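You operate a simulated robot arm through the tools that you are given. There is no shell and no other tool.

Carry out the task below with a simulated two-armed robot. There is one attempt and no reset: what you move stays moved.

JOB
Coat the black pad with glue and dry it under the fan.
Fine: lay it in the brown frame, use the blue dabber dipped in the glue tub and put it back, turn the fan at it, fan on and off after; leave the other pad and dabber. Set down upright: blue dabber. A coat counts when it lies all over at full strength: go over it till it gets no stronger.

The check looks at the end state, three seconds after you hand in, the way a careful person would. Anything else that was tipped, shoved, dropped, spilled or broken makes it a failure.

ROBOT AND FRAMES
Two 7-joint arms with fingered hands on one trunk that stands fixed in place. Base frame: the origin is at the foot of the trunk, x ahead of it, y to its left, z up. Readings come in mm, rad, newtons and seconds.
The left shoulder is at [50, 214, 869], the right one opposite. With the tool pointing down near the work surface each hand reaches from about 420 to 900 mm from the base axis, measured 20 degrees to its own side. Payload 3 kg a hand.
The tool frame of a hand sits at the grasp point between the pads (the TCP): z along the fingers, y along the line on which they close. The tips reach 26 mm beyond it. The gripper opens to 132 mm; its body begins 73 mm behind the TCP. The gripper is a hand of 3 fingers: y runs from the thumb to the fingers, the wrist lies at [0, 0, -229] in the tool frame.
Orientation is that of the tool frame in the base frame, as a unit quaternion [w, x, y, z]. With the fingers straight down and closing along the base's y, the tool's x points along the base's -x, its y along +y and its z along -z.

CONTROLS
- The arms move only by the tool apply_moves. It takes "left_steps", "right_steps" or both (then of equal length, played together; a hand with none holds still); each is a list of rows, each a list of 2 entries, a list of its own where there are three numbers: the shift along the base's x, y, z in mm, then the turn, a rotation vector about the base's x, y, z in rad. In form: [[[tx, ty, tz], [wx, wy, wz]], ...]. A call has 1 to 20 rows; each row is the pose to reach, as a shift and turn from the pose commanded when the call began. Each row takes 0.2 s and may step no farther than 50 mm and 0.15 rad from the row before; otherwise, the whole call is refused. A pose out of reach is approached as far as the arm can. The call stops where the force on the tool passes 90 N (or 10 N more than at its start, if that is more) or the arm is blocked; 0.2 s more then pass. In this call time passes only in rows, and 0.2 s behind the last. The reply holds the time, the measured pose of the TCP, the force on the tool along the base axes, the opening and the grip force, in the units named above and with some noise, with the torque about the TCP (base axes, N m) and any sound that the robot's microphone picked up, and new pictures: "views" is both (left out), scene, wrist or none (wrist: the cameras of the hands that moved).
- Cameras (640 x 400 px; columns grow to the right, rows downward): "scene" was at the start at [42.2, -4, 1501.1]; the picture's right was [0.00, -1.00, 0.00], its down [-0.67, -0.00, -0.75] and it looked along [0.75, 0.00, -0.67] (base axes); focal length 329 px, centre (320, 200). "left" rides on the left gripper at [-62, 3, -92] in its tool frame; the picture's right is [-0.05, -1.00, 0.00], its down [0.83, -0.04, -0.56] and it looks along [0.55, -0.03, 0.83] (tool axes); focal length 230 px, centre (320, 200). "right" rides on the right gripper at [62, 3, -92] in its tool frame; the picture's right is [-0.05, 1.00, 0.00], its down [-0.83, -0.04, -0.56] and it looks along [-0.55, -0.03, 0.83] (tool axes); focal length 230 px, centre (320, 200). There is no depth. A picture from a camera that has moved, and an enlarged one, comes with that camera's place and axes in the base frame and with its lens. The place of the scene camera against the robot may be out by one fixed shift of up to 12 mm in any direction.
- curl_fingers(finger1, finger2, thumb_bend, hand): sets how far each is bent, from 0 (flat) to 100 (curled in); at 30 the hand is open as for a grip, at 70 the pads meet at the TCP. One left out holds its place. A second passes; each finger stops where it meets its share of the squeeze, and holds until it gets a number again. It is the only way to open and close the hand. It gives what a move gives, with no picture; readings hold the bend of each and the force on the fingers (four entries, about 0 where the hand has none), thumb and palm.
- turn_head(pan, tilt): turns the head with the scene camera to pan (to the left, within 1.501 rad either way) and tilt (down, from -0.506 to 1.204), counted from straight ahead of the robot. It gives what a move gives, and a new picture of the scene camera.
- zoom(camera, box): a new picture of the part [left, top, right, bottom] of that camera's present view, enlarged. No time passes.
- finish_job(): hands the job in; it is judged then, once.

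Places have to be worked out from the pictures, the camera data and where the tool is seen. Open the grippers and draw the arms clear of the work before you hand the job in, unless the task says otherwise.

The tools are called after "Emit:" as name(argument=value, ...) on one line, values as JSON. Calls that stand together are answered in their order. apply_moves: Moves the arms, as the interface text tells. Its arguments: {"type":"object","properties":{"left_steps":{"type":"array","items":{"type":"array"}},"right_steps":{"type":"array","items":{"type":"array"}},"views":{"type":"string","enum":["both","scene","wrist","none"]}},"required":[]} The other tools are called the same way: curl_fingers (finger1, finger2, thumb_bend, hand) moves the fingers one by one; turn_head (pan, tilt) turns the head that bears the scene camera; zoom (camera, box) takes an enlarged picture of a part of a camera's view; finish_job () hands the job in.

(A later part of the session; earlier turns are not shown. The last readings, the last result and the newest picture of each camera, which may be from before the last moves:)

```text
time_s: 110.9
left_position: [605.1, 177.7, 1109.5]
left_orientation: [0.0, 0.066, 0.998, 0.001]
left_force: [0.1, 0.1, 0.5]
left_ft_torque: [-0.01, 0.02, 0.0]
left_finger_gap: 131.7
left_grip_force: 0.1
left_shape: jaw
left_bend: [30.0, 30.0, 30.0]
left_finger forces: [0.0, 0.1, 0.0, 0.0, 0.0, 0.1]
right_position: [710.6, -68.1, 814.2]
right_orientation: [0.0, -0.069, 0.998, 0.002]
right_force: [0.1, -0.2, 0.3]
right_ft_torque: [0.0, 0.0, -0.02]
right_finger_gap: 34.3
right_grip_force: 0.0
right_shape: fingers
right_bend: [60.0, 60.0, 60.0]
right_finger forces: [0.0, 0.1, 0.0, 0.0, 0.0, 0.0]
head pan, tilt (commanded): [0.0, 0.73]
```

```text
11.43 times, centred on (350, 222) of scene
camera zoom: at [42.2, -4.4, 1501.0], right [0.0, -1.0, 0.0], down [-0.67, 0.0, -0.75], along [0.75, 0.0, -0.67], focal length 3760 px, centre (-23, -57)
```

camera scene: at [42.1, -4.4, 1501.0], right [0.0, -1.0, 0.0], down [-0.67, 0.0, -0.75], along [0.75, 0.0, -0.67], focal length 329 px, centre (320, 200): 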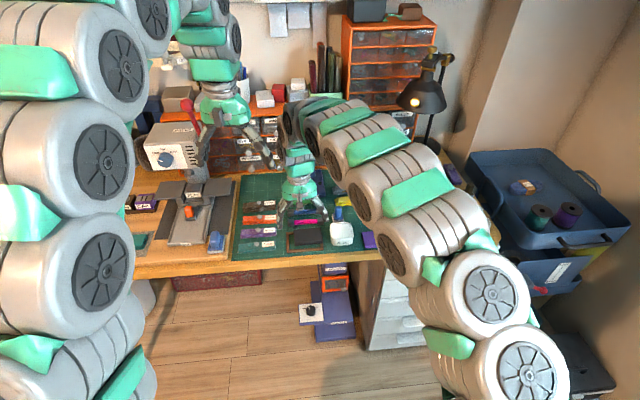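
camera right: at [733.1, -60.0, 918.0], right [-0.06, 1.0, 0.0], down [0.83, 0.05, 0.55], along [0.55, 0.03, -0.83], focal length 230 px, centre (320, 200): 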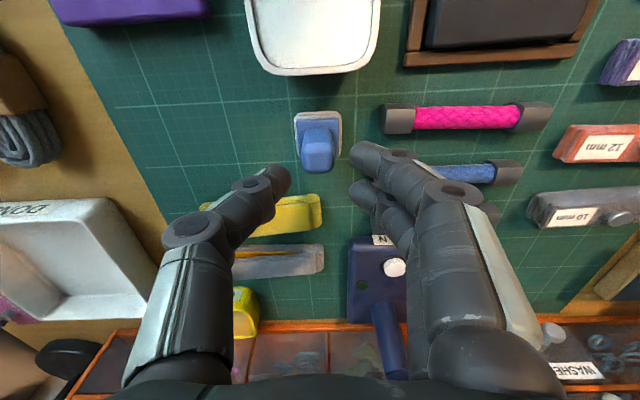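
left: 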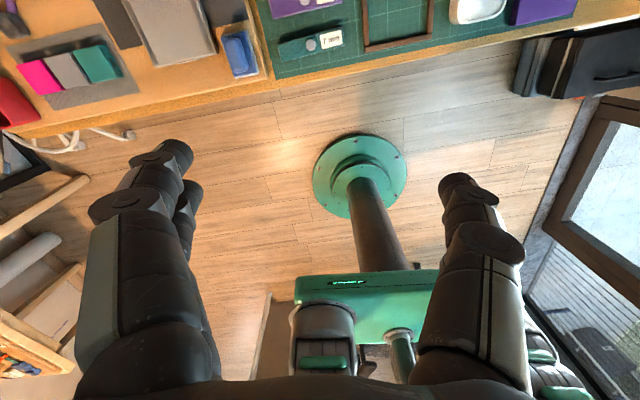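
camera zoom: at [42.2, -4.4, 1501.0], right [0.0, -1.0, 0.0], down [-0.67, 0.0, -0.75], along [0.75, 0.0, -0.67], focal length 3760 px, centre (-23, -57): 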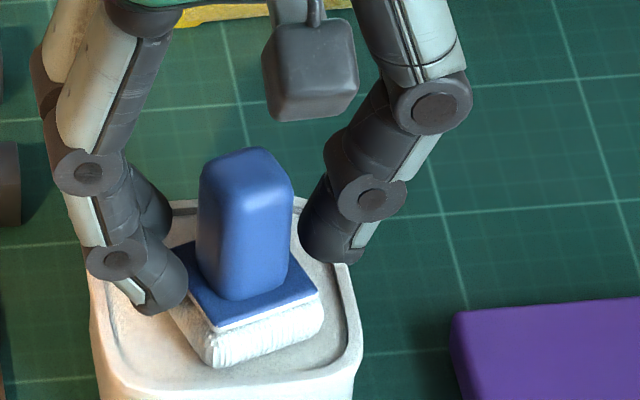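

The dabber stands free with yaw ≈0.45. I turn the hand to match it (+0.31) and re-grip, a bit tighter this time.

Emit:
apply_moves(right_steps=[[[-0.7, -0.3, -1], [0, 0, 0.1]], [[-0.7, -0.3, -2], [0, 0, 0.2]], [[-0.7, -0.3, -2], [0, 0, 0.31]], [[-0.7, -0.3, -2], [0, 0, 0.31]]], views="none")

Emit:
zoom(camera="right", box=[240, 110, 400, 225])

```text
time_s: 111.9
left_position: [604.9, 177.2, 1110.1]
left_orientation: [0.0, 0.066, 0.998, -0.001]
left_force: [-0.5, 0.3, -0.5]
left_ft_torque: [0.0, 0.04, 0.0]
left_finger_gap: 131.9
left_grip_force: 0.0
left_shape: jaw
left_bend: [30.0, 30.0, 30.0]
left_finger forces: [0.1, 0.0, 0.1, 0.0, 0.0, 0.0]
right_position: [709.5, -67.9, 812.0]
right_orientation: [0.0, -0.223, 0.975, 0.001]
right_force: [-1.0, -0.2, -0.6]
right_ft_torque: [-0.02, 0.0, -0.01]
right_finger_gap: 34.1
right_grip_force: 0.0
right_shape: fingers
right_bend: [60.0, 60.0, 60.0]
right_finger forces: [0.0, 0.0, 0.0, 0.0, 0.1, 0.0]
head pan, tilt (commanded): [0.0, 0.73]
```

```text
3.48 times, centred on (320, 168) of right
camera zoom: at [651.6, -92.2, 902.1], right [-0.39, 0.92, 0.0], down [0.77, 0.32, 0.55], along [0.51, 0.22, -0.83], focal length 800 px, centre (320, 313)
```

zoom: 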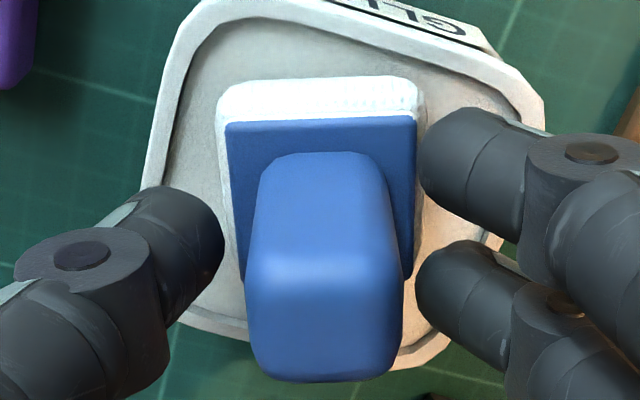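

Aligned as in the previous good grip. I close in stages.

Emit:
curl_fingers(hand="right", finger1=69, finger2=69, thumb_bend=70)

Emit:
curl_fingers(hand="right", finger1=74, finger2=74, thumb_bend=78.5)

Emit:
zoom(camera="right", box=[240, 110, 400, 225])

Emit:
curl_fingers(hand="right", finger1=77, finger2=77, thumb_bend=84)

Emit:
zoom(camera="right", box=[240, 110, 400, 225])

Emit:
zoom(camera="scene", box=[330, 205, 370, 240])

```text
time_s: 112.9
left_position: [604.6, 177.1, 1110.2]
left_orientation: [0.0, 0.065, 0.998, 0.0]
left_force: [0.1, 0.5, -1.0]
left_ft_torque: [0.02, 0.04, -0.01]
left_finger_gap: 132.0
left_grip_force: 0.0
left_shape: jaw
left_bend: [30.0, 30.0, 30.0]
left_finger forces: [0.0, 0.0, 0.1, 0.0, 0.0, 0.1]
right_position: [709.1, -68.0, 810.3]
right_orientation: [0.0, -0.222, 0.975, 0.001]
right_force: [0.2, 0.2, -0.6]
right_ft_torque: [-0.01, -0.02, -0.02]
right_finger_gap: 20.5
right_grip_force: 6.5
right_shape: fingers
right_bend: [65.0, 65.0, 67.0]
right_finger forces: [3.6, 2.9, 0.0, 0.1, 6.9, 0.0]
head pan, tilt (commanded): [0.0, 0.73]
```

```text
time_s: 113.9
left_position: [604.2, 177.8, 1109.5]
left_orientation: [0.001, 0.066, 0.998, 0.0]
left_force: [-1.2, -0.1, -0.9]
left_ft_torque: [0.01, 0.0, 0.01]
left_finger_gap: 131.9
left_grip_force: 0.1
left_shape: jaw
left_bend: [30.0, 30.0, 30.0]
left_finger forces: [0.0, 0.0, 0.0, 0.1, 0.0, 0.0]
right_position: [710.0, -68.7, 811.0]
right_orientation: [0.0, -0.222, 0.975, 0.002]
right_force: [0.0, 0.3, -0.3]
right_ft_torque: [0.01, -0.03, -0.02]
right_finger_gap: 17.8
right_grip_force: 17.2
right_shape: fingers
right_bend: [70.0, 72.0, 69.0]
right_finger forces: [10.8, 7.2, 0.0, 0.0, 15.7, 0.0]
head pan, tilt (commanded): [0.0, 0.73]
```

```text
3.48 times, centred on (320, 168) of right
camera zoom: at [651.6, -92.2, 902.0], right [-0.39, 0.92, 0.0], down [0.77, 0.32, 0.55], along [0.51, 0.22, -0.83], focal length 800 px, centre (320, 313)
```

zoom: 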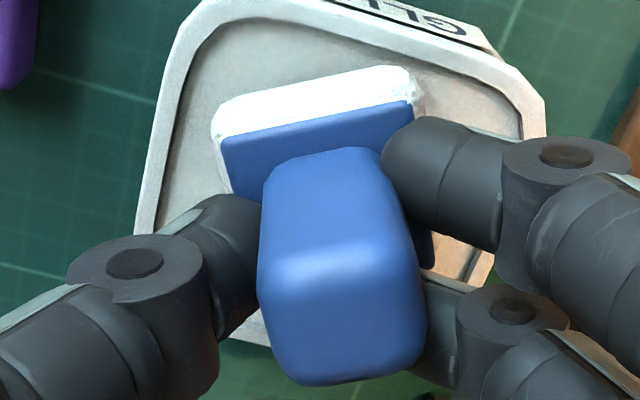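

```text
time_s: 114.9
left_position: [605.2, 177.6, 1110.0]
left_orientation: [0.0, 0.065, 0.998, -0.001]
left_force: [-0.8, 0.2, 0.0]
left_ft_torque: [0.02, -0.03, 0.02]
left_finger_gap: 131.9
left_grip_force: 0.0
left_shape: jaw
left_bend: [30.0, 30.0, 30.0]
left_finger forces: [0.0, 0.0, 0.1, 0.1, 0.0, 0.1]
right_position: [707.7, -68.7, 810.8]
right_orientation: [0.0, -0.223, 0.975, 0.001]
right_force: [1.4, -0.2, -0.7]
right_ft_torque: [0.01, 0.0, 0.04]
right_finger_gap: 17.4
right_grip_force: 23.3
right_shape: fingers
right_bend: [71.0, 75.0, 71.0]
right_finger forces: [14.5, 10.7, 0.1, 0.0, 21.2, 0.0]
head pan, tilt (commanded): [0.0, 0.73]
```

```text
3.48 times, centred on (320, 168) of right
camera zoom: at [651.6, -92.2, 902.0], right [-0.39, 0.92, 0.0], down [0.77, 0.32, 0.55], along [0.51, 0.22, -0.83], focal length 800 px, centre (320, 313)
```

zoom: 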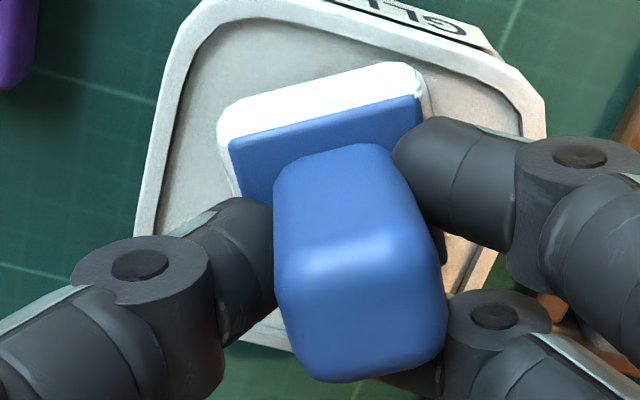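

```text
11.43 times, centred on (350, 222) of scene
camera zoom: at [42.2, -4.4, 1501.0], right [0.0, -1.0, 0.0], down [-0.67, 0.0, -0.75], along [0.75, 0.0, -0.67], focal length 3760 px, centre (-23, -57)
```

zoom: 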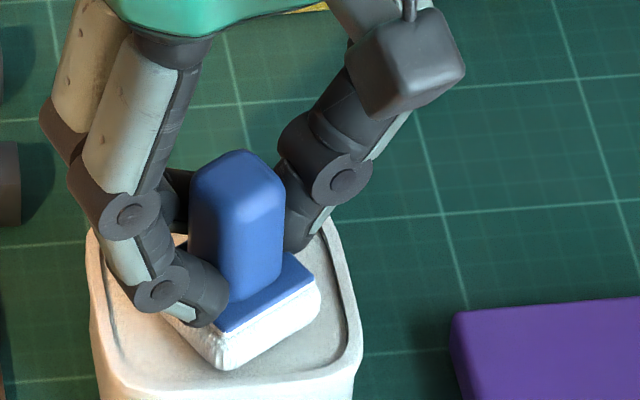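

A firm squeeze makes the handle turn between the two fingers; a light grip was stable. I re-open, realign and use a gentle ~10 N grip.

Emit:
curl_fingers(hand="right", finger1=61, finger2=61, thumb_bend=61)

Emit:
zoom(camera="right", box=[240, 110, 400, 225])

Emit:
zoom(camera="scene", box=[330, 205, 370, 240])

```text
time_s: 115.9
left_position: [604.5, 177.5, 1110.1]
left_orientation: [0.001, 0.066, 0.998, 0.0]
left_force: [-0.6, 1.0, 0.3]
left_ft_torque: [0.02, 0.04, -0.03]
left_finger_gap: 132.0
left_grip_force: 0.2
left_shape: jaw
left_bend: [30.0, 30.0, 30.0]
left_finger forces: [0.1, 0.0, 0.0, 0.0, 0.1, 0.0]
right_position: [709.6, -69.3, 811.0]
right_orientation: [0.0, -0.223, 0.975, 0.001]
right_force: [0.7, 0.3, -0.5]
right_ft_torque: [-0.01, 0.0, 0.0]
right_finger_gap: 31.4
right_grip_force: 0.1
right_shape: fingers
right_bend: [61.0, 61.0, 61.0]
right_finger forces: [0.1, 0.0, 0.0, 0.1, 0.0, 0.0]
head pan, tilt (commanded): [0.0, 0.73]
```

```text
3.48 times, centred on (320, 168) of right
camera zoom: at [651.6, -92.2, 902.0], right [-0.39, 0.92, 0.0], down [0.77, 0.32, 0.55], along [0.51, 0.22, -0.83], focal length 800 px, centre (320, 313)
```

zoom: 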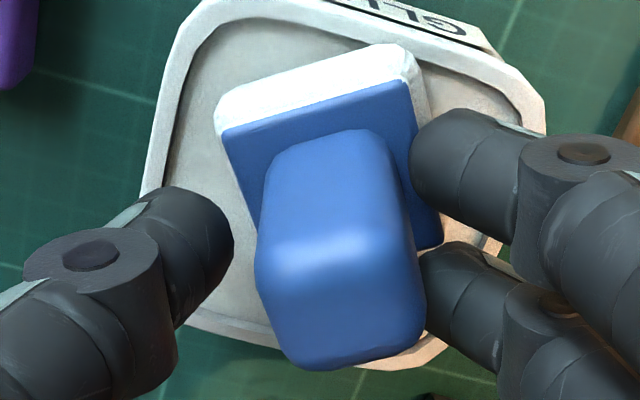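

```text
11.43 times, centred on (350, 222) of scene
camera zoom: at [42.2, -4.4, 1501.0], right [0.0, -1.0, 0.0], down [-0.67, 0.0, -0.75], along [0.75, 0.0, -0.67], focal length 3760 px, centre (-23, -57)
```

zoom: 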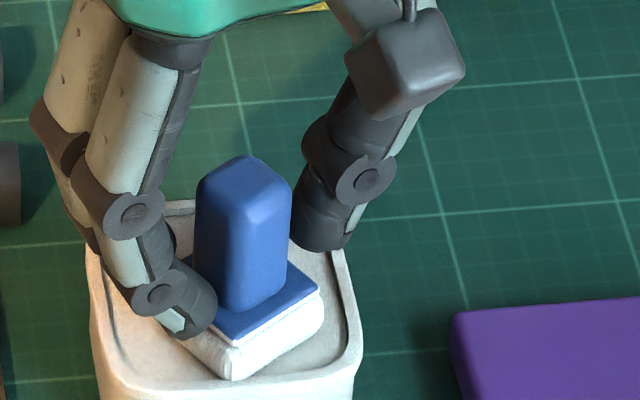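

The dabber now stands at (704.6,-66.7) with yaw ≈0.67. I align the hand to it again and close only lightly.

Emit:
apply_moves(right_steps=[[[-2, 0.6, 0], [0, 0, 0.08]], [[-4.1, 1.2, 0], [0, 0, 0.16]], [[-4.1, 1.2, 0], [0, 0, 0.222]], [[-4.1, 1.2, 0], [0, 0, 0.222]]], views="none")

Emit:
zoom(camera="right", box=[240, 110, 400, 225])

```text
time_s: 116.9
left_position: [604.4, 177.7, 1110.3]
left_orientation: [0.0, 0.066, 0.998, 0.001]
left_force: [0.0, 0.5, -0.3]
left_ft_torque: [-0.02, 0.03, 0.02]
left_finger_gap: 131.7
left_grip_force: 0.1
left_shape: jaw
left_bend: [30.0, 30.0, 30.0]
left_finger forces: [0.0, 0.0, 0.1, 0.0, 0.1, 0.0]
right_position: [704.0, -66.9, 812.5]
right_orientation: [0.0, -0.33, 0.944, 0.001]
right_force: [0.2, -0.2, 0.3]
right_ft_torque: [0.04, 0.0, -0.04]
right_finger_gap: 31.2
right_grip_force: 0.0
right_shape: fingers
right_bend: [61.0, 61.0, 61.0]
right_finger forces: [0.0, 0.1, 0.1, 0.0, 0.0, 0.0]
head pan, tilt (commanded): [0.0, 0.73]
```

```text
3.48 times, centred on (320, 168) of right
camera zoom: at [653.4, -103.0, 902.6], right [-0.58, 0.81, 0.0], down [0.68, 0.48, 0.55], along [0.45, 0.32, -0.83], focal length 800 px, centre (320, 313)
```

zoom: 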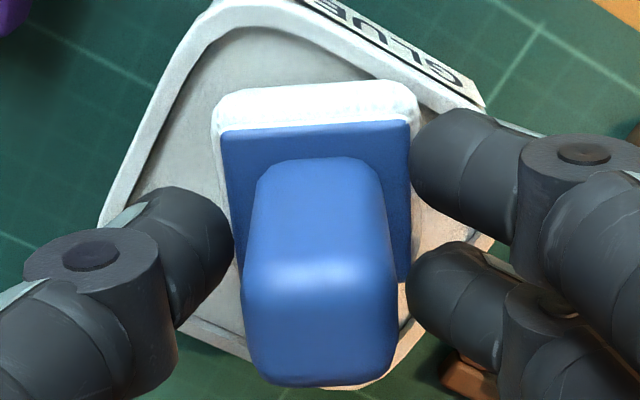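

The thumb sits ~2 mm off the middle of the two fingers, which explains the turning. I compensate by giving finger 1 a slightly higher target than finger 2, with a moderate squeeze.

Emit:
curl_fingers(hand="right", finger1=69.4, finger2=68.6, thumb_bend=70)

Emit:
curl_fingers(hand="right", finger1=72.6, finger2=71.2, thumb_bend=74.5)

Emit:
zoom(camera="right", box=[240, 110, 400, 225])

Emit:
zoom(camera="scene", box=[330, 205, 370, 240])

```text
time_s: 117.9
left_position: [604.3, 178.0, 1110.6]
left_orientation: [0.0, 0.066, 0.998, 0.0]
left_force: [-0.5, -0.5, 0.1]
left_ft_torque: [0.0, 0.02, -0.01]
left_finger_gap: 131.7
left_grip_force: 0.0
left_shape: jaw
left_bend: [30.0, 30.0, 30.0]
left_finger forces: [0.0, 0.0, 0.0, 0.0, 0.0, 0.1]
right_position: [704.3, -67.9, 811.8]
right_orientation: [-0.001, -0.329, 0.944, 0.0]
right_force: [-0.2, -0.3, 0.5]
right_ft_torque: [-0.01, 0.01, -0.02]
right_finger_gap: 20.4
right_grip_force: 7.0
right_shape: fingers
right_bend: [65.0, 65.0, 67.0]
right_finger forces: [3.7, 3.1, 0.1, 0.0, 6.9, 0.1]
head pan, tilt (commanded): [0.0, 0.73]
```

```text
time_s: 118.9
left_position: [605.3, 177.9, 1111.1]
left_orientation: [0.0, 0.065, 0.998, -0.001]
left_force: [-0.5, -0.1, 0.2]
left_ft_torque: [-0.02, 0.0, -0.02]
left_finger_gap: 132.0
left_grip_force: 0.0
left_shape: jaw
left_bend: [30.0, 30.0, 30.0]
left_finger forces: [0.0, 0.0, 0.0, 0.0, 0.0, 0.0]
right_position: [703.5, -66.9, 811.6]
right_orientation: [0.0, -0.329, 0.944, 0.0]
right_force: [0.7, 0.2, -0.2]
right_ft_torque: [-0.02, 0.03, 0.01]
right_finger_gap: 19.4
right_grip_force: 12.5
right_shape: fingers
right_bend: [67.0, 66.0, 68.0]
right_finger forces: [6.7, 5.4, 0.1, 0.0, 12.3, 0.1]
head pan, tilt (commanded): [0.0, 0.73]
```

```text
3.48 times, centred on (320, 168) of right
camera zoom: at [653.4, -102.9, 902.7], right [-0.58, 0.81, 0.0], down [0.68, 0.48, 0.56], along [0.45, 0.32, -0.83], focal length 800 px, centre (320, 313)
```

zoom: 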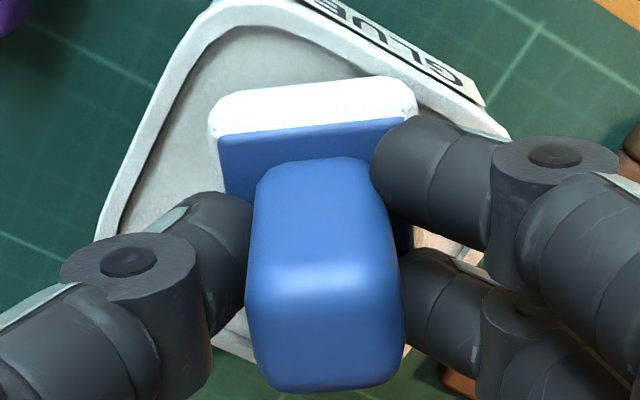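

```text
11.43 times, centred on (350, 222) of scene
camera zoom: at [42.2, -4.4, 1501.0], right [0.0, -1.0, 0.0], down [-0.67, 0.0, -0.75], along [0.75, 0.0, -0.67], focal length 3760 px, centre (-23, -57)
```

zoom: 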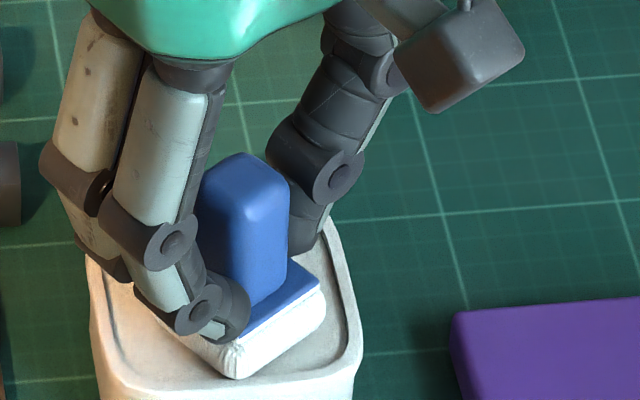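

Stable and balanced now. I lift it out and turn the hand by -0.64 during the carry, so the sponge lines up with the pad.

Emit:
apply_moves(right_steps=[[[0, 0, 8], [0, 0, 0]], [[0, 0, 22], [0, 0, -0.04]], [[0, 0, 38], [0, 0, -0.14]], [[-1, 20, 42], [0, 0, -0.24]], [[-2, 45, 42], [0, 0, -0.34]], [[-3, 70, 42], [0, 0, -0.44]], [[-4, 95, 42], [0, 0, -0.54]], [[-6, 114.8, 35], [0, 0, -0.636]], [[-6, 114.8, 15], [0, 0, -0.636]], [[-6, 114.8, 3], [0, 0, -0.636]], [[-6, 114.8, 3], [0, 0, -0.636]]], views="none")

Emit:
zoom(camera="right", box=[200, 80, 440, 230])

Emit:
zoom(camera="scene", box=[285, 200, 345, 250])

```text
time_s: 121.3
left_position: [605.3, 178.5, 1108.9]
left_orientation: [0.0, 0.066, 0.998, 0.0]
left_force: [-0.3, 0.1, 0.3]
left_ft_torque: [0.0, -0.02, -0.01]
left_finger_gap: 131.9
left_grip_force: 0.1
left_shape: jaw
left_bend: [30.0, 30.0, 30.0]
left_finger forces: [0.1, 0.0, 0.1, 0.0, 0.1, 0.0]
right_position: [699.6, 46.1, 814.9]
right_orientation: [-0.001, -0.017, 1.0, 0.001]
right_force: [0.3, 0.0, -0.2]
right_ft_torque: [0.03, 0.01, -0.04]
right_finger_gap: 19.2
right_grip_force: 12.4
right_shape: fingers
right_bend: [67.0, 66.0, 68.0]
right_finger forces: [6.6, 5.5, 0.0, 0.0, 12.3, 0.1]
head pan, tilt (commanded): [0.0, 0.73]
```

```text
2.67 times, centred on (320, 155) of right
camera zoom: at [637.1, 48.5, 905.7], right [0.02, 1.0, 0.0], down [0.83, -0.02, 0.55], along [0.55, -0.01, -0.83], focal length 614 px, centre (320, 320)
```

zoom: 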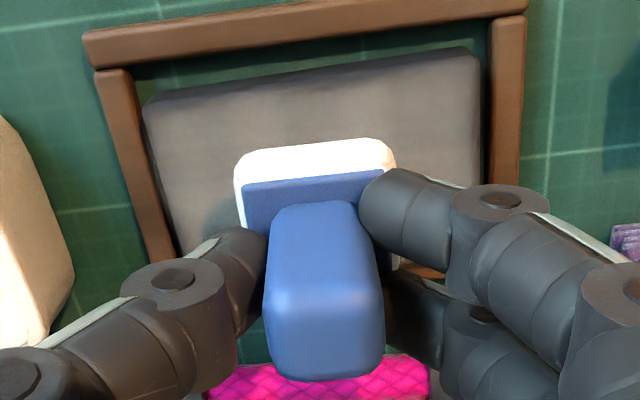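

```text
8.00 times, centred on (315, 225) of scene
camera zoom: at [42.1, -4.4, 1501.0], right [0.0, -1.0, 0.0], down [-0.67, 0.0, -0.75], along [0.75, 0.0, -0.67], focal length 2632 px, centre (360, 0)
```

zoom: 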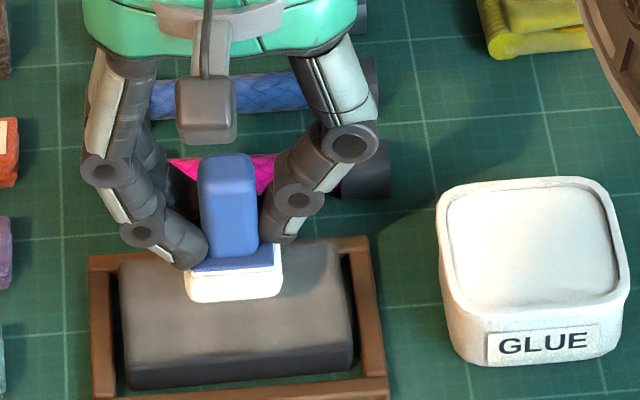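

Sponge is level; it needs ~+0.06 rad more to match the pad. I turn it and lower to find the contact.

Emit:
apply_moves(right_steps=[[[-1, 1.5, -10], [0, 0, 0.06]], [[-1, 1.5, -16], [0, 0, 0.06]], [[-1, 1.5, -19], [0, 0, 0.06]], [[-1, 1.5, -19], [0, 0, 0.06]]], views="none")

Emit:
apply_moves(right_steps=[[[0, 0, -0.8], [0, 0, 0]], [[0, 0, -1.6], [0, 0, 0]], [[0, 0, -1.6], [0, 0, 0]]], views="none")

```text
time_s: 122.3
left_position: [605.6, 177.7, 1110.7]
left_orientation: [-0.001, 0.064, 0.998, 0.0]
left_force: [0.2, -0.3, -0.6]
left_ft_torque: [0.0, 0.04, 0.03]
left_finger_gap: 131.8
left_grip_force: 0.0
left_shape: jaw
left_bend: [30.0, 30.0, 30.0]
left_finger forces: [0.0, 0.0, 0.0, 0.1, 0.0, 0.1]
right_position: [698.9, 49.0, 795.7]
right_orientation: [0.0, -0.047, 0.999, 0.001]
right_force: [-0.1, 0.3, 3.6]
right_ft_torque: [-0.02, -0.03, 0.05]
right_finger_gap: 19.5
right_grip_force: 12.9
right_shape: fingers
right_bend: [68.0, 67.0, 68.0]
right_finger forces: [6.8, 6.0, 0.1, 0.0, 13.3, 0.0]
head pan, tilt (commanded): [0.0, 0.73]
```

```text
time_s: 123.1
left_position: [604.9, 176.7, 1109.8]
left_orientation: [0.0, 0.066, 0.998, 0.0]
left_force: [0.4, -0.7, -0.2]
left_ft_torque: [-0.02, -0.01, -0.01]
left_finger_gap: 131.7
left_grip_force: 0.0
left_shape: jaw
left_bend: [30.0, 30.0, 30.0]
left_finger forces: [0.0, 0.0, 0.0, 0.1, 0.0, 0.0]
right_position: [698.8, 49.3, 794.9]
right_orientation: [0.001, -0.047, 0.999, 0.0]
right_force: [0.2, 0.1, 15.4]
right_ft_torque: [0.05, 0.01, -0.01]
right_finger_gap: 19.0
right_grip_force: 15.2
right_shape: fingers
right_bend: [69.0, 68.0, 68.0]
right_finger forces: [8.0, 6.9, 0.1, 0.1, 15.0, 0.1]
head pan, tilt (commanded): [0.0, 0.73]
```

Contact level found (≈7 N at 1 mm above the current). I run a denser series of dabs over the left half and centre.

Emit:
apply_moves(right_steps=[[[0, 0, 9], [0, 0, 0]], [[7.9, 1.0, 9], [0, 0, 0]], [[7.9, 1.0, 1], [0, 0, 0]], [[7.9, 1.0, 1], [0, 0, 0]], [[7.9, 1.0, 9], [0, 0, 0]], [[6.4, 12.9, 9], [0, 0, 0]], [[6.4, 12.9, 1], [0, 0, 0]], [[6.4, 12.9, 1], [0, 0, 0]], [[6.4, 12.9, 9], [0, 0, 0]], [[4.9, 24.8, 9], [0, 0, 0]], [[4.9, 24.8, 1], [0, 0, 0]], [[4.9, 24.8, 1], [0, 0, 0]], [[4.9, 24.8, 9], [0, 0, 0]], [[-10.9, 22.8, 9], [0, 0, 0]], [[-10.9, 22.8, 1], [0, 0, 0]], [[-10.9, 22.8, 1], [0, 0, 0]], [[-10.9, 22.8, 9], [0, 0, 0]], [[-9.4, 10.9, 9], [0, 0, 0]], [[-9.4, 10.9, 1], [0, 0, 0]], [[-9.4, 10.9, 1], [0, 0, 0]]], views="none")

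Emit:
apply_moves(right_steps=[[[0, 0, 8], [0, 0, 0]], [[1.5, -11.9, 8], [0, 0, 0]], [[1.5, -11.9, 0], [0, 0, 0]], [[1.5, -11.9, 0], [0, 0, 0]], [[1.5, -11.9, 8], [0, 0, 0]], [[3, -23.8, 8], [0, 0, 0]], [[3, -23.8, 0], [0, 0, 0]], [[3, -23.8, 0], [0, 0, 0]], [[3, -23.8, 8], [0, 0, 0]], [[4.5, -35.7, 8], [0, 0, 0]], [[4.5, -35.7, 0], [0, 0, 0]], [[4.5, -35.7, 0], [0, 0, 0]], [[4.5, -35.7, 8], [0, 0, 0]], [[20.3, -33.7, 8], [0, 0, 0]], [[20.3, -33.7, 0], [0, 0, 0]], [[20.3, -33.7, 0], [0, 0, 0]], [[20.3, -33.7, 8], [0, 0, 0]], [[18.8, -21.8, 8], [0, 0, 0]], [[18.8, -21.8, 0], [0, 0, 0]], [[18.8, -21.8, 0], [0, 0, 0]]], views="none")

Emit:
apply_moves(right_steps=[[[0, 0, 12], [0, 0, 0]], [[-5, 20, 35], [0, 0, 0]], [[-8, 50, 50], [0, 0, 0]], [[-8, 75, 50], [0, 0, 0]], [[-8, 75, 50], [0, 0, 0]]], views="none")

Emit:
zoom(camera="scene", box=[290, 222, 325, 245])

Emit:
zoom(camera="right", box=[140, 80, 400, 240])

```text
time_s: 127.3
left_position: [603.7, 177.3, 1111.0]
left_orientation: [0.0, 0.065, 0.998, 0.0]
left_force: [0.6, 0.2, -0.3]
left_ft_torque: [-0.05, -0.03, -0.02]
left_finger_gap: 132.1
left_grip_force: 0.0
left_shape: jaw
left_bend: [30.0, 30.0, 30.0]
left_finger forces: [0.1, 0.1, 0.1, 0.1, 0.1, 0.1]
right_position: [688.9, 59.9, 794.3]
right_orientation: [0.001, -0.047, 0.999, 0.002]
right_force: [-0.3, -1.2, 7.4]
right_ft_torque: [-0.03, 0.01, 0.02]
right_finger_gap: 18.8
right_grip_force: 13.1
right_shape: fingers
right_bend: [69.0, 67.0, 69.0]
right_finger forces: [7.2, 5.8, 0.0, 0.1, 13.5, 0.0]
head pan, tilt (commanded): [0.0, 0.73]
```

```text
time_s: 131.5
left_position: [603.7, 177.4, 1110.1]
left_orientation: [0.0, 0.065, 0.998, -0.001]
left_force: [0.2, 0.2, -0.3]
left_ft_torque: [0.01, -0.02, 0.0]
left_finger_gap: 131.8
left_grip_force: 0.3
left_shape: jaw
left_bend: [30.0, 30.0, 30.0]
left_finger forces: [0.1, 0.0, 0.0, 0.1, 0.0, 0.1]
right_position: [705.9, 38.2, 794.9]
right_orientation: [0.0, -0.048, 0.999, 0.001]
right_force: [0.2, -0.4, 1.6]
right_ft_torque: [0.01, 0.0, 0.0]
right_finger_gap: 18.8
right_grip_force: 12.3
right_shape: fingers
right_bend: [69.0, 67.0, 68.0]
right_finger forces: [7.0, 5.4, 0.0, 0.0, 12.0, 0.1]
head pan, tilt (commanded): [0.0, 0.73]
```

```text
time_s: 132.7
left_position: [604.3, 177.2, 1109.3]
left_orientation: [0.0, 0.065, 0.998, 0.0]
left_force: [-0.2, 0.4, -0.2]
left_ft_torque: [0.0, -0.01, 0.03]
left_finger_gap: 132.0
left_grip_force: 0.0
left_shape: jaw
left_bend: [30.0, 30.0, 30.0]
left_finger forces: [0.0, 0.0, 0.1, 0.1, 0.0, 0.1]
right_position: [702.3, 114.2, 846.6]
right_orientation: [0.0, -0.047, 0.999, 0.001]
right_force: [-0.4, -0.2, 0.1]
right_ft_torque: [0.02, -0.01, 0.02]
right_finger_gap: 18.7
right_grip_force: 11.9
right_shape: fingers
right_bend: [69.0, 67.0, 68.0]
right_finger forces: [7.0, 5.2, 0.0, 0.0, 11.6, 0.0]
head pan, tilt (commanded): [0.0, 0.73]
```

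```text
16.00 times, centred on (308, 234) of scene
camera zoom: at [42.2, -4.4, 1501.0], right [0.0, -1.0, 0.0], down [-0.67, 0.0, -0.75], along [0.75, 0.0, -0.67], focal length 5265 px, centre (520, -336)
```

zoom: 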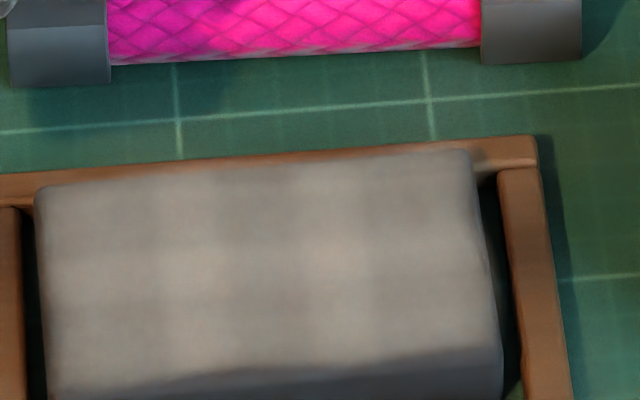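

```text
2.46 times, centred on (270, 160) of right
camera zoom: at [639.3, 111.6, 937.2], right [-0.04, 1.0, 0.0], down [0.83, 0.03, 0.56], along [0.56, 0.03, -0.83], focal length 566 px, centre (443, 298)
```

zoom: 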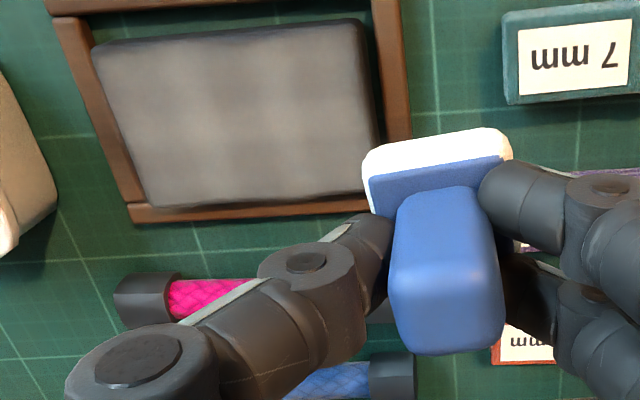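

The mottled pattern now looks the same as after the previous pass, which suggests saturation. I compare using the same zoom boxes as earlier.

Emit:
zoom(camera="scene", box=[285, 210, 345, 255])

Emit:
zoom(camera="right", box=[170, 80, 310, 170])

```text
8.89 times, centred on (315, 232) of scene
camera zoom: at [42.2, -4.4, 1501.0], right [0.0, -1.0, 0.0], down [-0.67, 0.0, -0.75], along [0.75, 0.0, -0.67], focal length 2925 px, centre (364, -89)
```

zoom: 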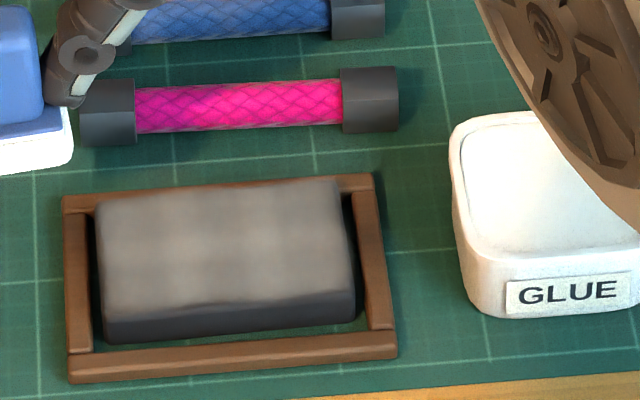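

```text
4.44 times, centred on (240, 125) of right
camera zoom: at [639.3, 111.6, 937.2], right [-0.04, 1.0, 0.0], down [0.83, 0.03, 0.56], along [0.56, 0.03, -0.83], focal length 1022 px, centre (676, 533)
```

zoom: 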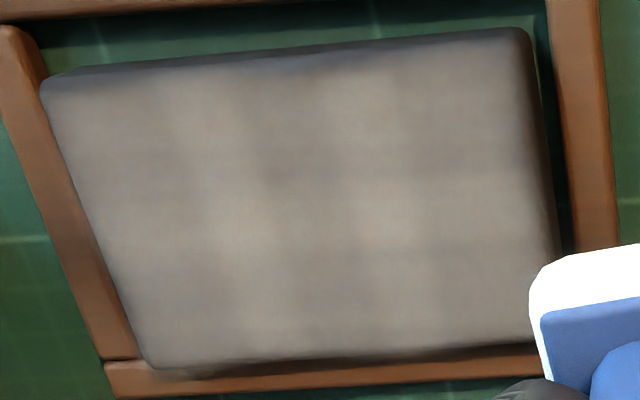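

The bright patches coincide with overlaps of the first dabs, and later lighter passes changed nothing, so pressing force may matter. I test a firm (~20 N) dab on the right side.

Emit:
apply_moves(right_steps=[[[0, -30, -15], [0, 0, 0]], [[1, -65, -30], [0, 0, 0]], [[1.6, -87.9, -42], [0, 0, 0]], [[1.6, -87.9, -48], [0, 0, 0]], [[1.6, -87.9, -51], [0, 0, 0]], [[1.6, -87.9, -52.5], [0, 0, 0]], [[1.6, -87.9, -52.5], [0, 0, 0]]], views="none")

Emit:
apply_moves(right_steps=[[[0, 0, 10], [0, 0, 0]], [[0, 20, 35], [0, 0, 0]], [[0, 55, 50], [0, 0, 0]], [[0, 85, 50], [0, 0, 0]], [[0, 85, 50], [0, 0, 0]]], views="none")

Emit:
zoom(camera="scene", box=[290, 222, 325, 245])

Emit:
zoom(camera="right", box=[160, 80, 310, 170])

```text
time_s: 134.3
left_position: [604.6, 178.2, 1110.6]
left_orientation: [0.001, 0.066, 0.998, 0.001]
left_force: [-0.1, -0.5, -0.5]
left_ft_torque: [0.02, 0.0, -0.01]
left_finger_gap: 131.8
left_grip_force: 0.1
left_shape: jaw
left_bend: [30.0, 30.0, 30.0]
left_finger forces: [0.1, 0.0, 0.0, 0.0, 0.0, 0.0]
right_position: [701.0, 26.4, 793.5]
right_orientation: [0.001, -0.047, 0.999, 0.0]
right_force: [-3.5, -0.4, 31.4]
right_ft_torque: [0.2, 0.04, 0.04]
right_finger_gap: 18.2
right_grip_force: 21.3
right_shape: fingers
right_bend: [71.0, 70.0, 69.0]
right_finger forces: [11.3, 15.0, 0.1, 0.0, 16.9, 0.0]
head pan, tilt (commanded): [0.0, 0.73]
```

```text
time_s: 135.5
left_position: [605.5, 177.1, 1110.0]
left_orientation: [0.0, 0.065, 0.998, 0.0]
left_force: [0.0, -0.4, 0.5]
left_ft_torque: [-0.02, 0.01, 0.03]
left_finger_gap: 132.1
left_grip_force: 0.1
left_shape: jaw
left_bend: [30.0, 30.0, 30.0]
left_finger forces: [0.0, 0.0, 0.0, 0.0, 0.0, 0.1]
right_position: [699.0, 108.9, 840.5]
right_orientation: [0.001, -0.047, 0.999, 0.001]
right_force: [0.2, 0.9, -0.2]
right_ft_torque: [0.01, 0.02, 0.01]
right_finger_gap: 18.9
right_grip_force: 11.3
right_shape: fingers
right_bend: [69.0, 68.0, 69.0]
right_finger forces: [7.0, 5.0, 0.0, 0.0, 11.4, 0.0]
head pan, tilt (commanded): [0.0, 0.73]
```

```text
16.00 times, centred on (308, 234) of scene
camera zoom: at [42.2, -4.4, 1501.0], right [0.0, -1.0, 0.0], down [-0.67, 0.0, -0.75], along [0.75, 0.0, -0.67], focal length 5265 px, centre (520, -336)
```

zoom: 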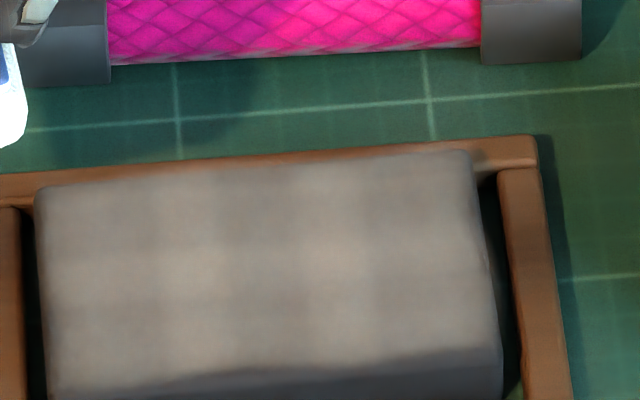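

```text
4.27 times, centred on (235, 125) of right
camera zoom: at [637.4, 106.5, 932.3], right [-0.04, 1.0, 0.0], down [0.83, 0.03, 0.55], along [0.55, 0.02, -0.83], focal length 982 px, centre (683, 520)
```

zoom: 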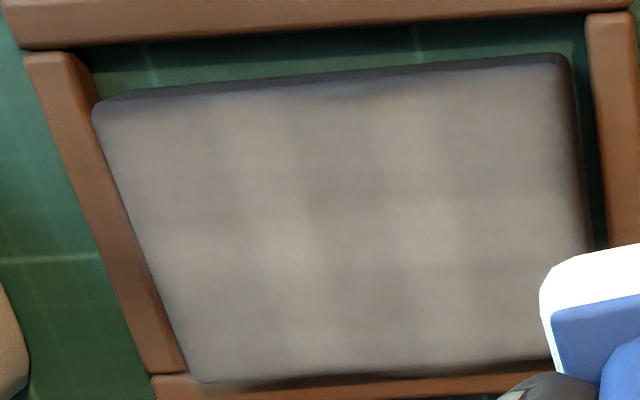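

A firm dab changed nothing visibly. I test a short light wiping stroke along the right half to see whether rubbing makes it any stronger.

Emit:
apply_moves(right_steps=[[[0, -30, -15], [0, 0, 0]], [[0, -62, -30], [0, 0, 0]], [[0, -85, -42], [0, 0, 0]], [[0, -85, -48], [0, 0, 0]], [[0, -85, -50.2], [0, 0, 0]], [[-0.6, -80.2, -50.2], [0, 0, 0]], [[-1.2, -75.4, -50.2], [0, 0, 0]], [[-1.8, -70.6, -50.2], [0, 0, 0]], [[-2.4, -65.8, -50.2], [0, 0, 0]], [[-3, -61, -50.2], [0, 0, 0]]], views="none")

Emit:
apply_moves(right_steps=[[[0, 0, 10], [0, 0, 0]], [[0, 20, 35], [0, 0, 0]], [[3, 45, 50], [0, 0, 0]], [[3, 61, 50.2], [0, 0, 0]], [[3, 61, 50.2], [0, 0, 0]]], views="none")

Emit:
zoom(camera="scene", box=[290, 222, 325, 245])

Emit:
zoom(camera="right", box=[160, 80, 310, 170])

```text
time_s: 137.7
left_position: [605.1, 177.4, 1110.2]
left_orientation: [0.0, 0.066, 0.998, 0.0]
left_force: [0.2, -0.7, -0.5]
left_ft_torque: [-0.01, -0.04, -0.01]
left_finger_gap: 131.8
left_grip_force: 0.1
left_shape: jaw
left_bend: [30.0, 30.0, 30.0]
left_finger forces: [0.0, 0.1, 0.1, 0.0, 0.0, 0.0]
right_position: [696.4, 48.5, 792.3]
right_orientation: [-0.001, -0.047, 0.999, 0.001]
right_force: [-0.3, -16.0, 21.1]
right_ft_torque: [-0.66, -0.03, -0.02]
right_finger_gap: 18.2
right_grip_force: 22.0
right_shape: fingers
right_bend: [71.0, 70.0, 69.0]
right_finger forces: [6.5, 2.4, 0.0, 0.0, 35.9, 0.0]
head pan, tilt (commanded): [0.0, 0.73]
```

```text
time_s: 138.9
left_position: [605.6, 176.9, 1111.2]
left_orientation: [0.0, 0.066, 0.998, 0.0]
left_force: [-0.4, -0.9, 0.1]
left_ft_torque: [-0.05, 0.0, -0.02]
left_finger_gap: 131.8
left_grip_force: 0.1
left_shape: jaw
left_bend: [30.0, 30.0, 30.0]
left_finger forces: [0.0, 0.1, 0.1, 0.0, 0.1, 0.0]
right_position: [698.5, 111.2, 842.9]
right_orientation: [0.001, -0.046, 0.999, 0.001]
right_force: [-0.6, -0.5, 0.1]
right_ft_torque: [0.02, 0.02, -0.01]
right_finger_gap: 18.7
right_grip_force: 12.0
right_shape: fingers
right_bend: [70.0, 70.0, 69.0]
right_finger forces: [8.9, 3.2, 0.1, 0.0, 12.2, 0.0]
head pan, tilt (commanded): [0.0, 0.73]
```

```text
16.00 times, centred on (308, 234) of scene
camera zoom: at [42.2, -4.4, 1501.0], right [0.0, -1.0, 0.0], down [-0.67, 0.0, -0.75], along [0.75, 0.0, -0.67], focal length 5265 px, centre (520, -336)
```

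zoom: 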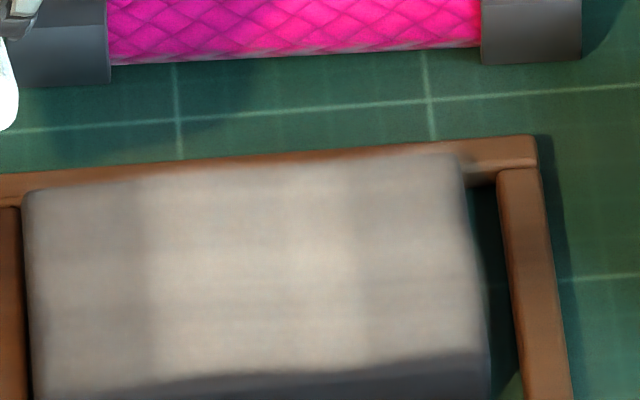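

```text
4.27 times, centred on (235, 125) of right
camera zoom: at [637.9, 108.7, 933.6], right [-0.04, 1.0, 0.0], down [0.83, 0.03, 0.56], along [0.55, 0.02, -0.83], focal length 982 px, centre (683, 520)
```

zoom: 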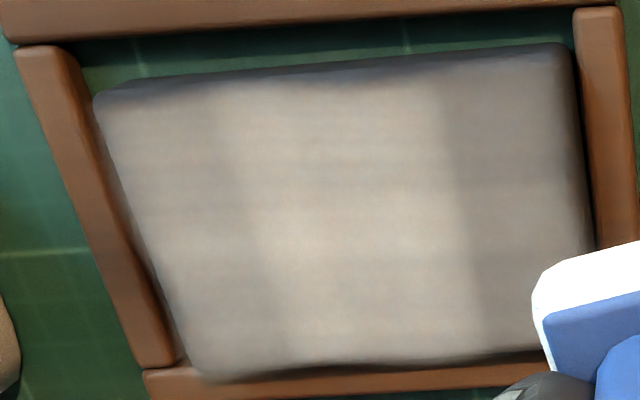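

Wiping clearly makes the coat stronger, so strokes are needed (lightly, since the pad was dragged ~4 mm left inside the frame). I check how the dabber sits now before stroking on.

Emit:
zoom(camera="right", box=[280, 120, 370, 240])

Emit:
zoom(camera="scene", box=[262, 190, 307, 234])

```text
3.33 times, centred on (325, 180) of right
camera zoom: at [637.9, 108.7, 933.6], right [-0.04, 1.0, 0.0], down [0.83, 0.03, 0.56], along [0.55, 0.02, -0.83], focal length 767 px, centre (303, 267)
```

zoom: 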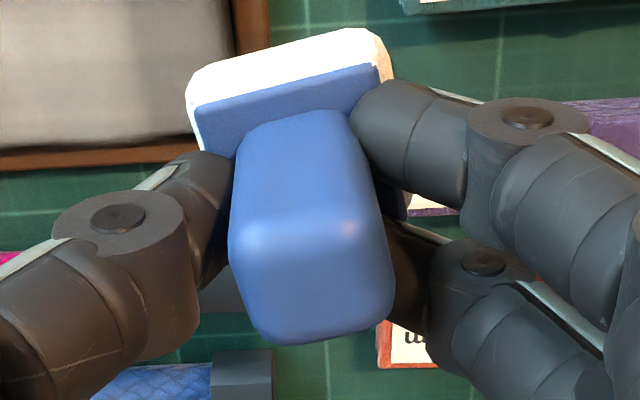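

```text
9.09 times, centred on (284, 212) of scene
camera zoom: at [42.2, -4.4, 1501.0], right [0.0, -1.0, 0.0], down [-0.67, 0.0, -0.75], along [0.75, 0.0, -0.67], focal length 2991 px, centre (643, 91)
```

zoom: 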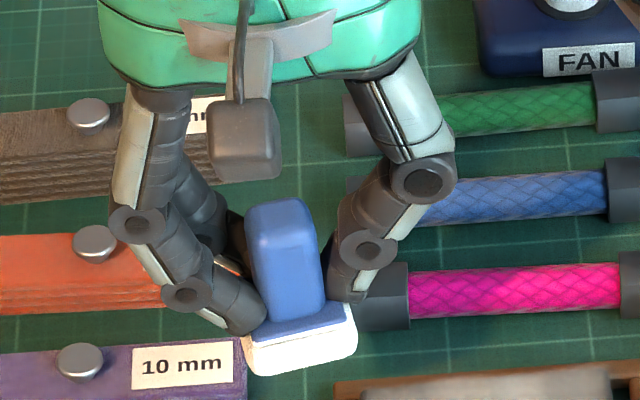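

The sponge is yawed ~+0.16 relative to the pad. I turn the hand -0.16, go to the left-near start point, and find a light contact for a rightward stroke.

Emit:
apply_moves(right_steps=[[[-6, -15, -15], [0, 0, -0.05]], [[-13, -37.6, -30], [0, 0, -0.1]], [[-13, -37.6, -40], [0, 0, -0.16]], [[-13, -37.6, -46], [0, 0, -0.16]], [[-13, -37.6, -48], [0, 0, -0.16]], [[-13, -37.6, -48], [0, 0, -0.16]]], views="none")

```text
time_s: 140.3
left_position: [604.3, 177.3, 1109.4]
left_orientation: [-0.001, 0.065, 0.998, 0.0]
left_force: [0.7, 1.0, -0.5]
left_ft_torque: [0.04, -0.01, 0.04]
left_finger_gap: 131.9
left_grip_force: 0.0
left_shape: jaw
left_bend: [30.0, 30.0, 30.0]
left_finger forces: [0.0, 0.0, 0.0, 0.0, 0.0, 0.0]
right_position: [687.7, 73.1, 793.9]
right_orientation: [0.0, 0.033, 0.999, 0.001]
right_force: [0.6, 0.8, -0.7]
right_ft_torque: [0.03, -0.04, -0.01]
right_finger_gap: 18.6
right_grip_force: 11.8
right_shape: fingers
right_bend: [70.0, 70.0, 69.0]
right_finger forces: [8.9, 3.1, 0.0, 0.0, 11.5, 0.0]
head pan, tilt (commanded): [0.0, 0.73]
```

No contact yet; I go down in small steps.

Emit:
apply_moves(right_steps=[[[0, 0, -1], [0, 0, 0]], [[0, 0, -1], [0, 0, 0]]], views="none")

Emit:
apply_moves(right_steps=[[[0, 0, -0.7], [0, 0, 0]], [[0, 0, -0.7], [0, 0, 0]]], views="none")

```text
time_s: 140.9
left_position: [604.9, 177.1, 1110.4]
left_orientation: [0.0, 0.065, 0.998, 0.0]
left_force: [-0.1, 0.2, 0.4]
left_ft_torque: [-0.05, 0.0, 0.01]
left_finger_gap: 132.0
left_grip_force: 0.2
left_shape: jaw
left_bend: [30.0, 30.0, 30.0]
left_finger forces: [0.1, 0.0, 0.0, 0.0, 0.0, 0.1]
right_position: [687.1, 73.0, 793.9]
right_orientation: [0.0, 0.032, 0.999, 0.001]
right_force: [0.7, 0.0, 0.7]
right_ft_torque: [0.03, 0.01, 0.0]
right_finger_gap: 18.5
right_grip_force: 12.4
right_shape: fingers
right_bend: [70.0, 70.0, 69.0]
right_finger forces: [9.6, 3.2, 0.0, 0.1, 11.3, 0.1]
head pan, tilt (commanded): [0.0, 0.73]
```

```text
time_s: 141.5
left_position: [603.5, 176.6, 1109.8]
left_orientation: [-0.001, 0.066, 0.998, 0.0]
left_force: [-0.2, -0.1, 0.6]
left_ft_torque: [-0.02, 0.0, 0.03]
left_finger_gap: 131.8
left_grip_force: 0.1
left_shape: jaw
left_bend: [30.0, 30.0, 30.0]
left_finger forces: [0.0, 0.0, 0.0, 0.1, 0.0, 0.1]
right_position: [688.4, 72.9, 792.7]
right_orientation: [0.0, 0.034, 0.999, 0.001]
right_force: [1.7, -0.5, 5.4]
right_ft_torque: [0.06, 0.09, -0.04]
right_finger_gap: 18.6
right_grip_force: 14.2
right_shape: fingers
right_bend: [70.0, 70.0, 68.0]
right_finger forces: [12.4, 3.5, 0.0, 0.0, 12.7, 0.0]
head pan, tilt (commanded): [0.0, 0.73]
```

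Light contact of 5 N. I stroke rightwards along the near row.

Emit:
apply_moves(right_steps=[[[0.6, -4.8, 0], [0, 0, 0]], [[1.3, -9.7, 0], [0, 0, 0]], [[2, -14.5, 0], [0, 0, 0]], [[2.6, -19.4, 0], [0, 0, 0]], [[3.3, -24.2, 0], [0, 0, 0]], [[3.9, -29, 0], [0, 0, 0]], [[4.6, -33.9, 0], [0, 0, 0]], [[5.2, -38.7, 0], [0, 0, 0]], [[5.9, -43.6, 0], [0, 0, 0]]], views="none")

Emit:
zoom(camera="scene", box=[285, 205, 345, 255])

```text
time_s: 143.5
left_position: [605.1, 176.8, 1109.4]
left_orientation: [0.0, 0.066, 0.998, 0.001]
left_force: [-0.1, -0.5, 0.2]
left_ft_torque: [-0.02, 0.0, 0.02]
left_finger_gap: 131.7
left_grip_force: 0.1
left_shape: jaw
left_bend: [30.0, 30.0, 30.0]
left_finger forces: [0.0, 0.0, 0.0, 0.0, 0.0, 0.0]
right_position: [693.5, 28.5, 793.3]
right_orientation: [0.001, 0.034, 0.999, 0.001]
right_force: [5.1, 13.7, 21.4]
right_ft_torque: [0.81, 0.13, -0.21]
right_finger_gap: 18.9
right_grip_force: 22.7
right_shape: fingers
right_bend: [71.0, 69.0, 72.0]
right_finger forces: [37.0, 4.0, 0.0, 0.0, 4.7, 0.0]
head pan, tilt (commanded): [0.0, 0.73]
```

```text
8.00 times, centred on (315, 230) of scene
camera zoom: at [41.9, -4.3, 1501.1], right [0.0, -1.0, 0.0], down [-0.67, 0.0, -0.75], along [0.75, 0.0, -0.67], focal length 2632 px, centre (360, -40)
```

zoom: 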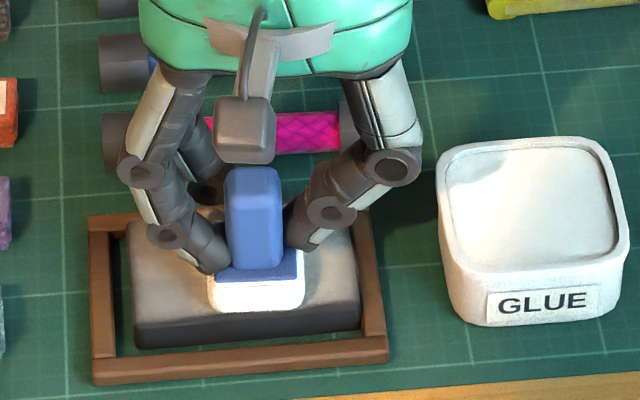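

Force rose to 21 N with strong side load, so I lift off and check the pad, frame and dabber.

Emit:
apply_moves(right_steps=[[[0, 0, 6], [0, 0, 0]], [[0, 10, 25], [0, 0, 0]], [[0, 45, 45], [0, 0, 0]], [[0, 80, 50], [0, 0, 0]], [[0, 80, 50], [0, 0, 0]]], views="none")

Emit:
zoom(camera="scene", box=[285, 210, 345, 255])

Emit:
zoom(camera="right", box=[140, 80, 400, 240])

```text
time_s: 144.7
left_position: [605.3, 177.8, 1109.7]
left_orientation: [0.0, 0.066, 0.998, 0.001]
left_force: [0.1, 0.3, -0.2]
left_ft_torque: [-0.03, 0.01, 0.02]
left_finger_gap: 131.9
left_grip_force: 0.1
left_shape: jaw
left_bend: [30.0, 30.0, 30.0]
left_finger forces: [0.0, 0.1, 0.0, 0.0, 0.0, 0.1]
right_position: [693.1, 108.6, 842.2]
right_orientation: [0.0, 0.033, 0.999, 0.0]
right_force: [-0.4, -0.4, -0.6]
right_ft_torque: [0.0, 0.0, -0.02]
right_finger_gap: 18.5
right_grip_force: 10.3
right_shape: fingers
right_bend: [67.0, 70.0, 71.0]
right_finger forces: [9.0, 2.7, 0.0, 0.0, 9.4, 0.0]
head pan, tilt (commanded): [0.0, 0.73]
```

```text
8.89 times, centred on (315, 232) of scene
camera zoom: at [42.2, -4.4, 1501.0], right [0.0, -1.0, 0.0], down [-0.67, 0.0, -0.75], along [0.75, 0.0, -0.67], focal length 2925 px, centre (364, -89)
```

zoom: 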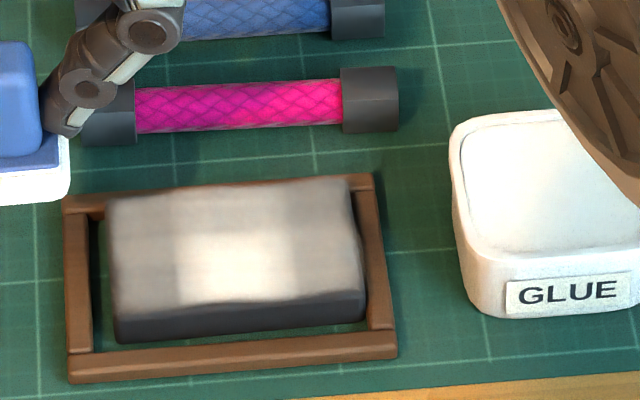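

```text
2.46 times, centred on (270, 160) of right
camera zoom: at [631.9, 115.2, 932.9], right [0.12, 0.99, 0.0], down [0.83, -0.1, 0.55], along [0.55, -0.06, -0.83], focal length 566 px, centre (443, 298)
```

zoom: 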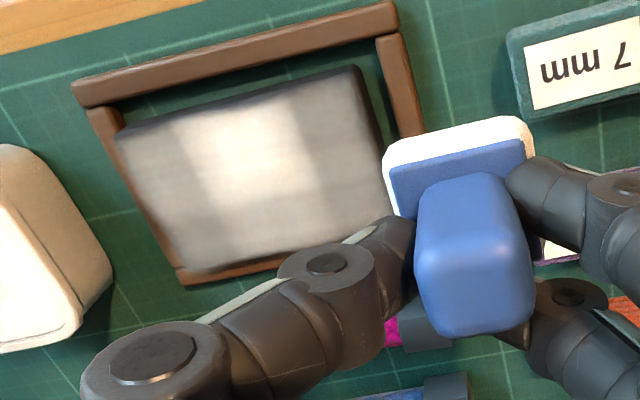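

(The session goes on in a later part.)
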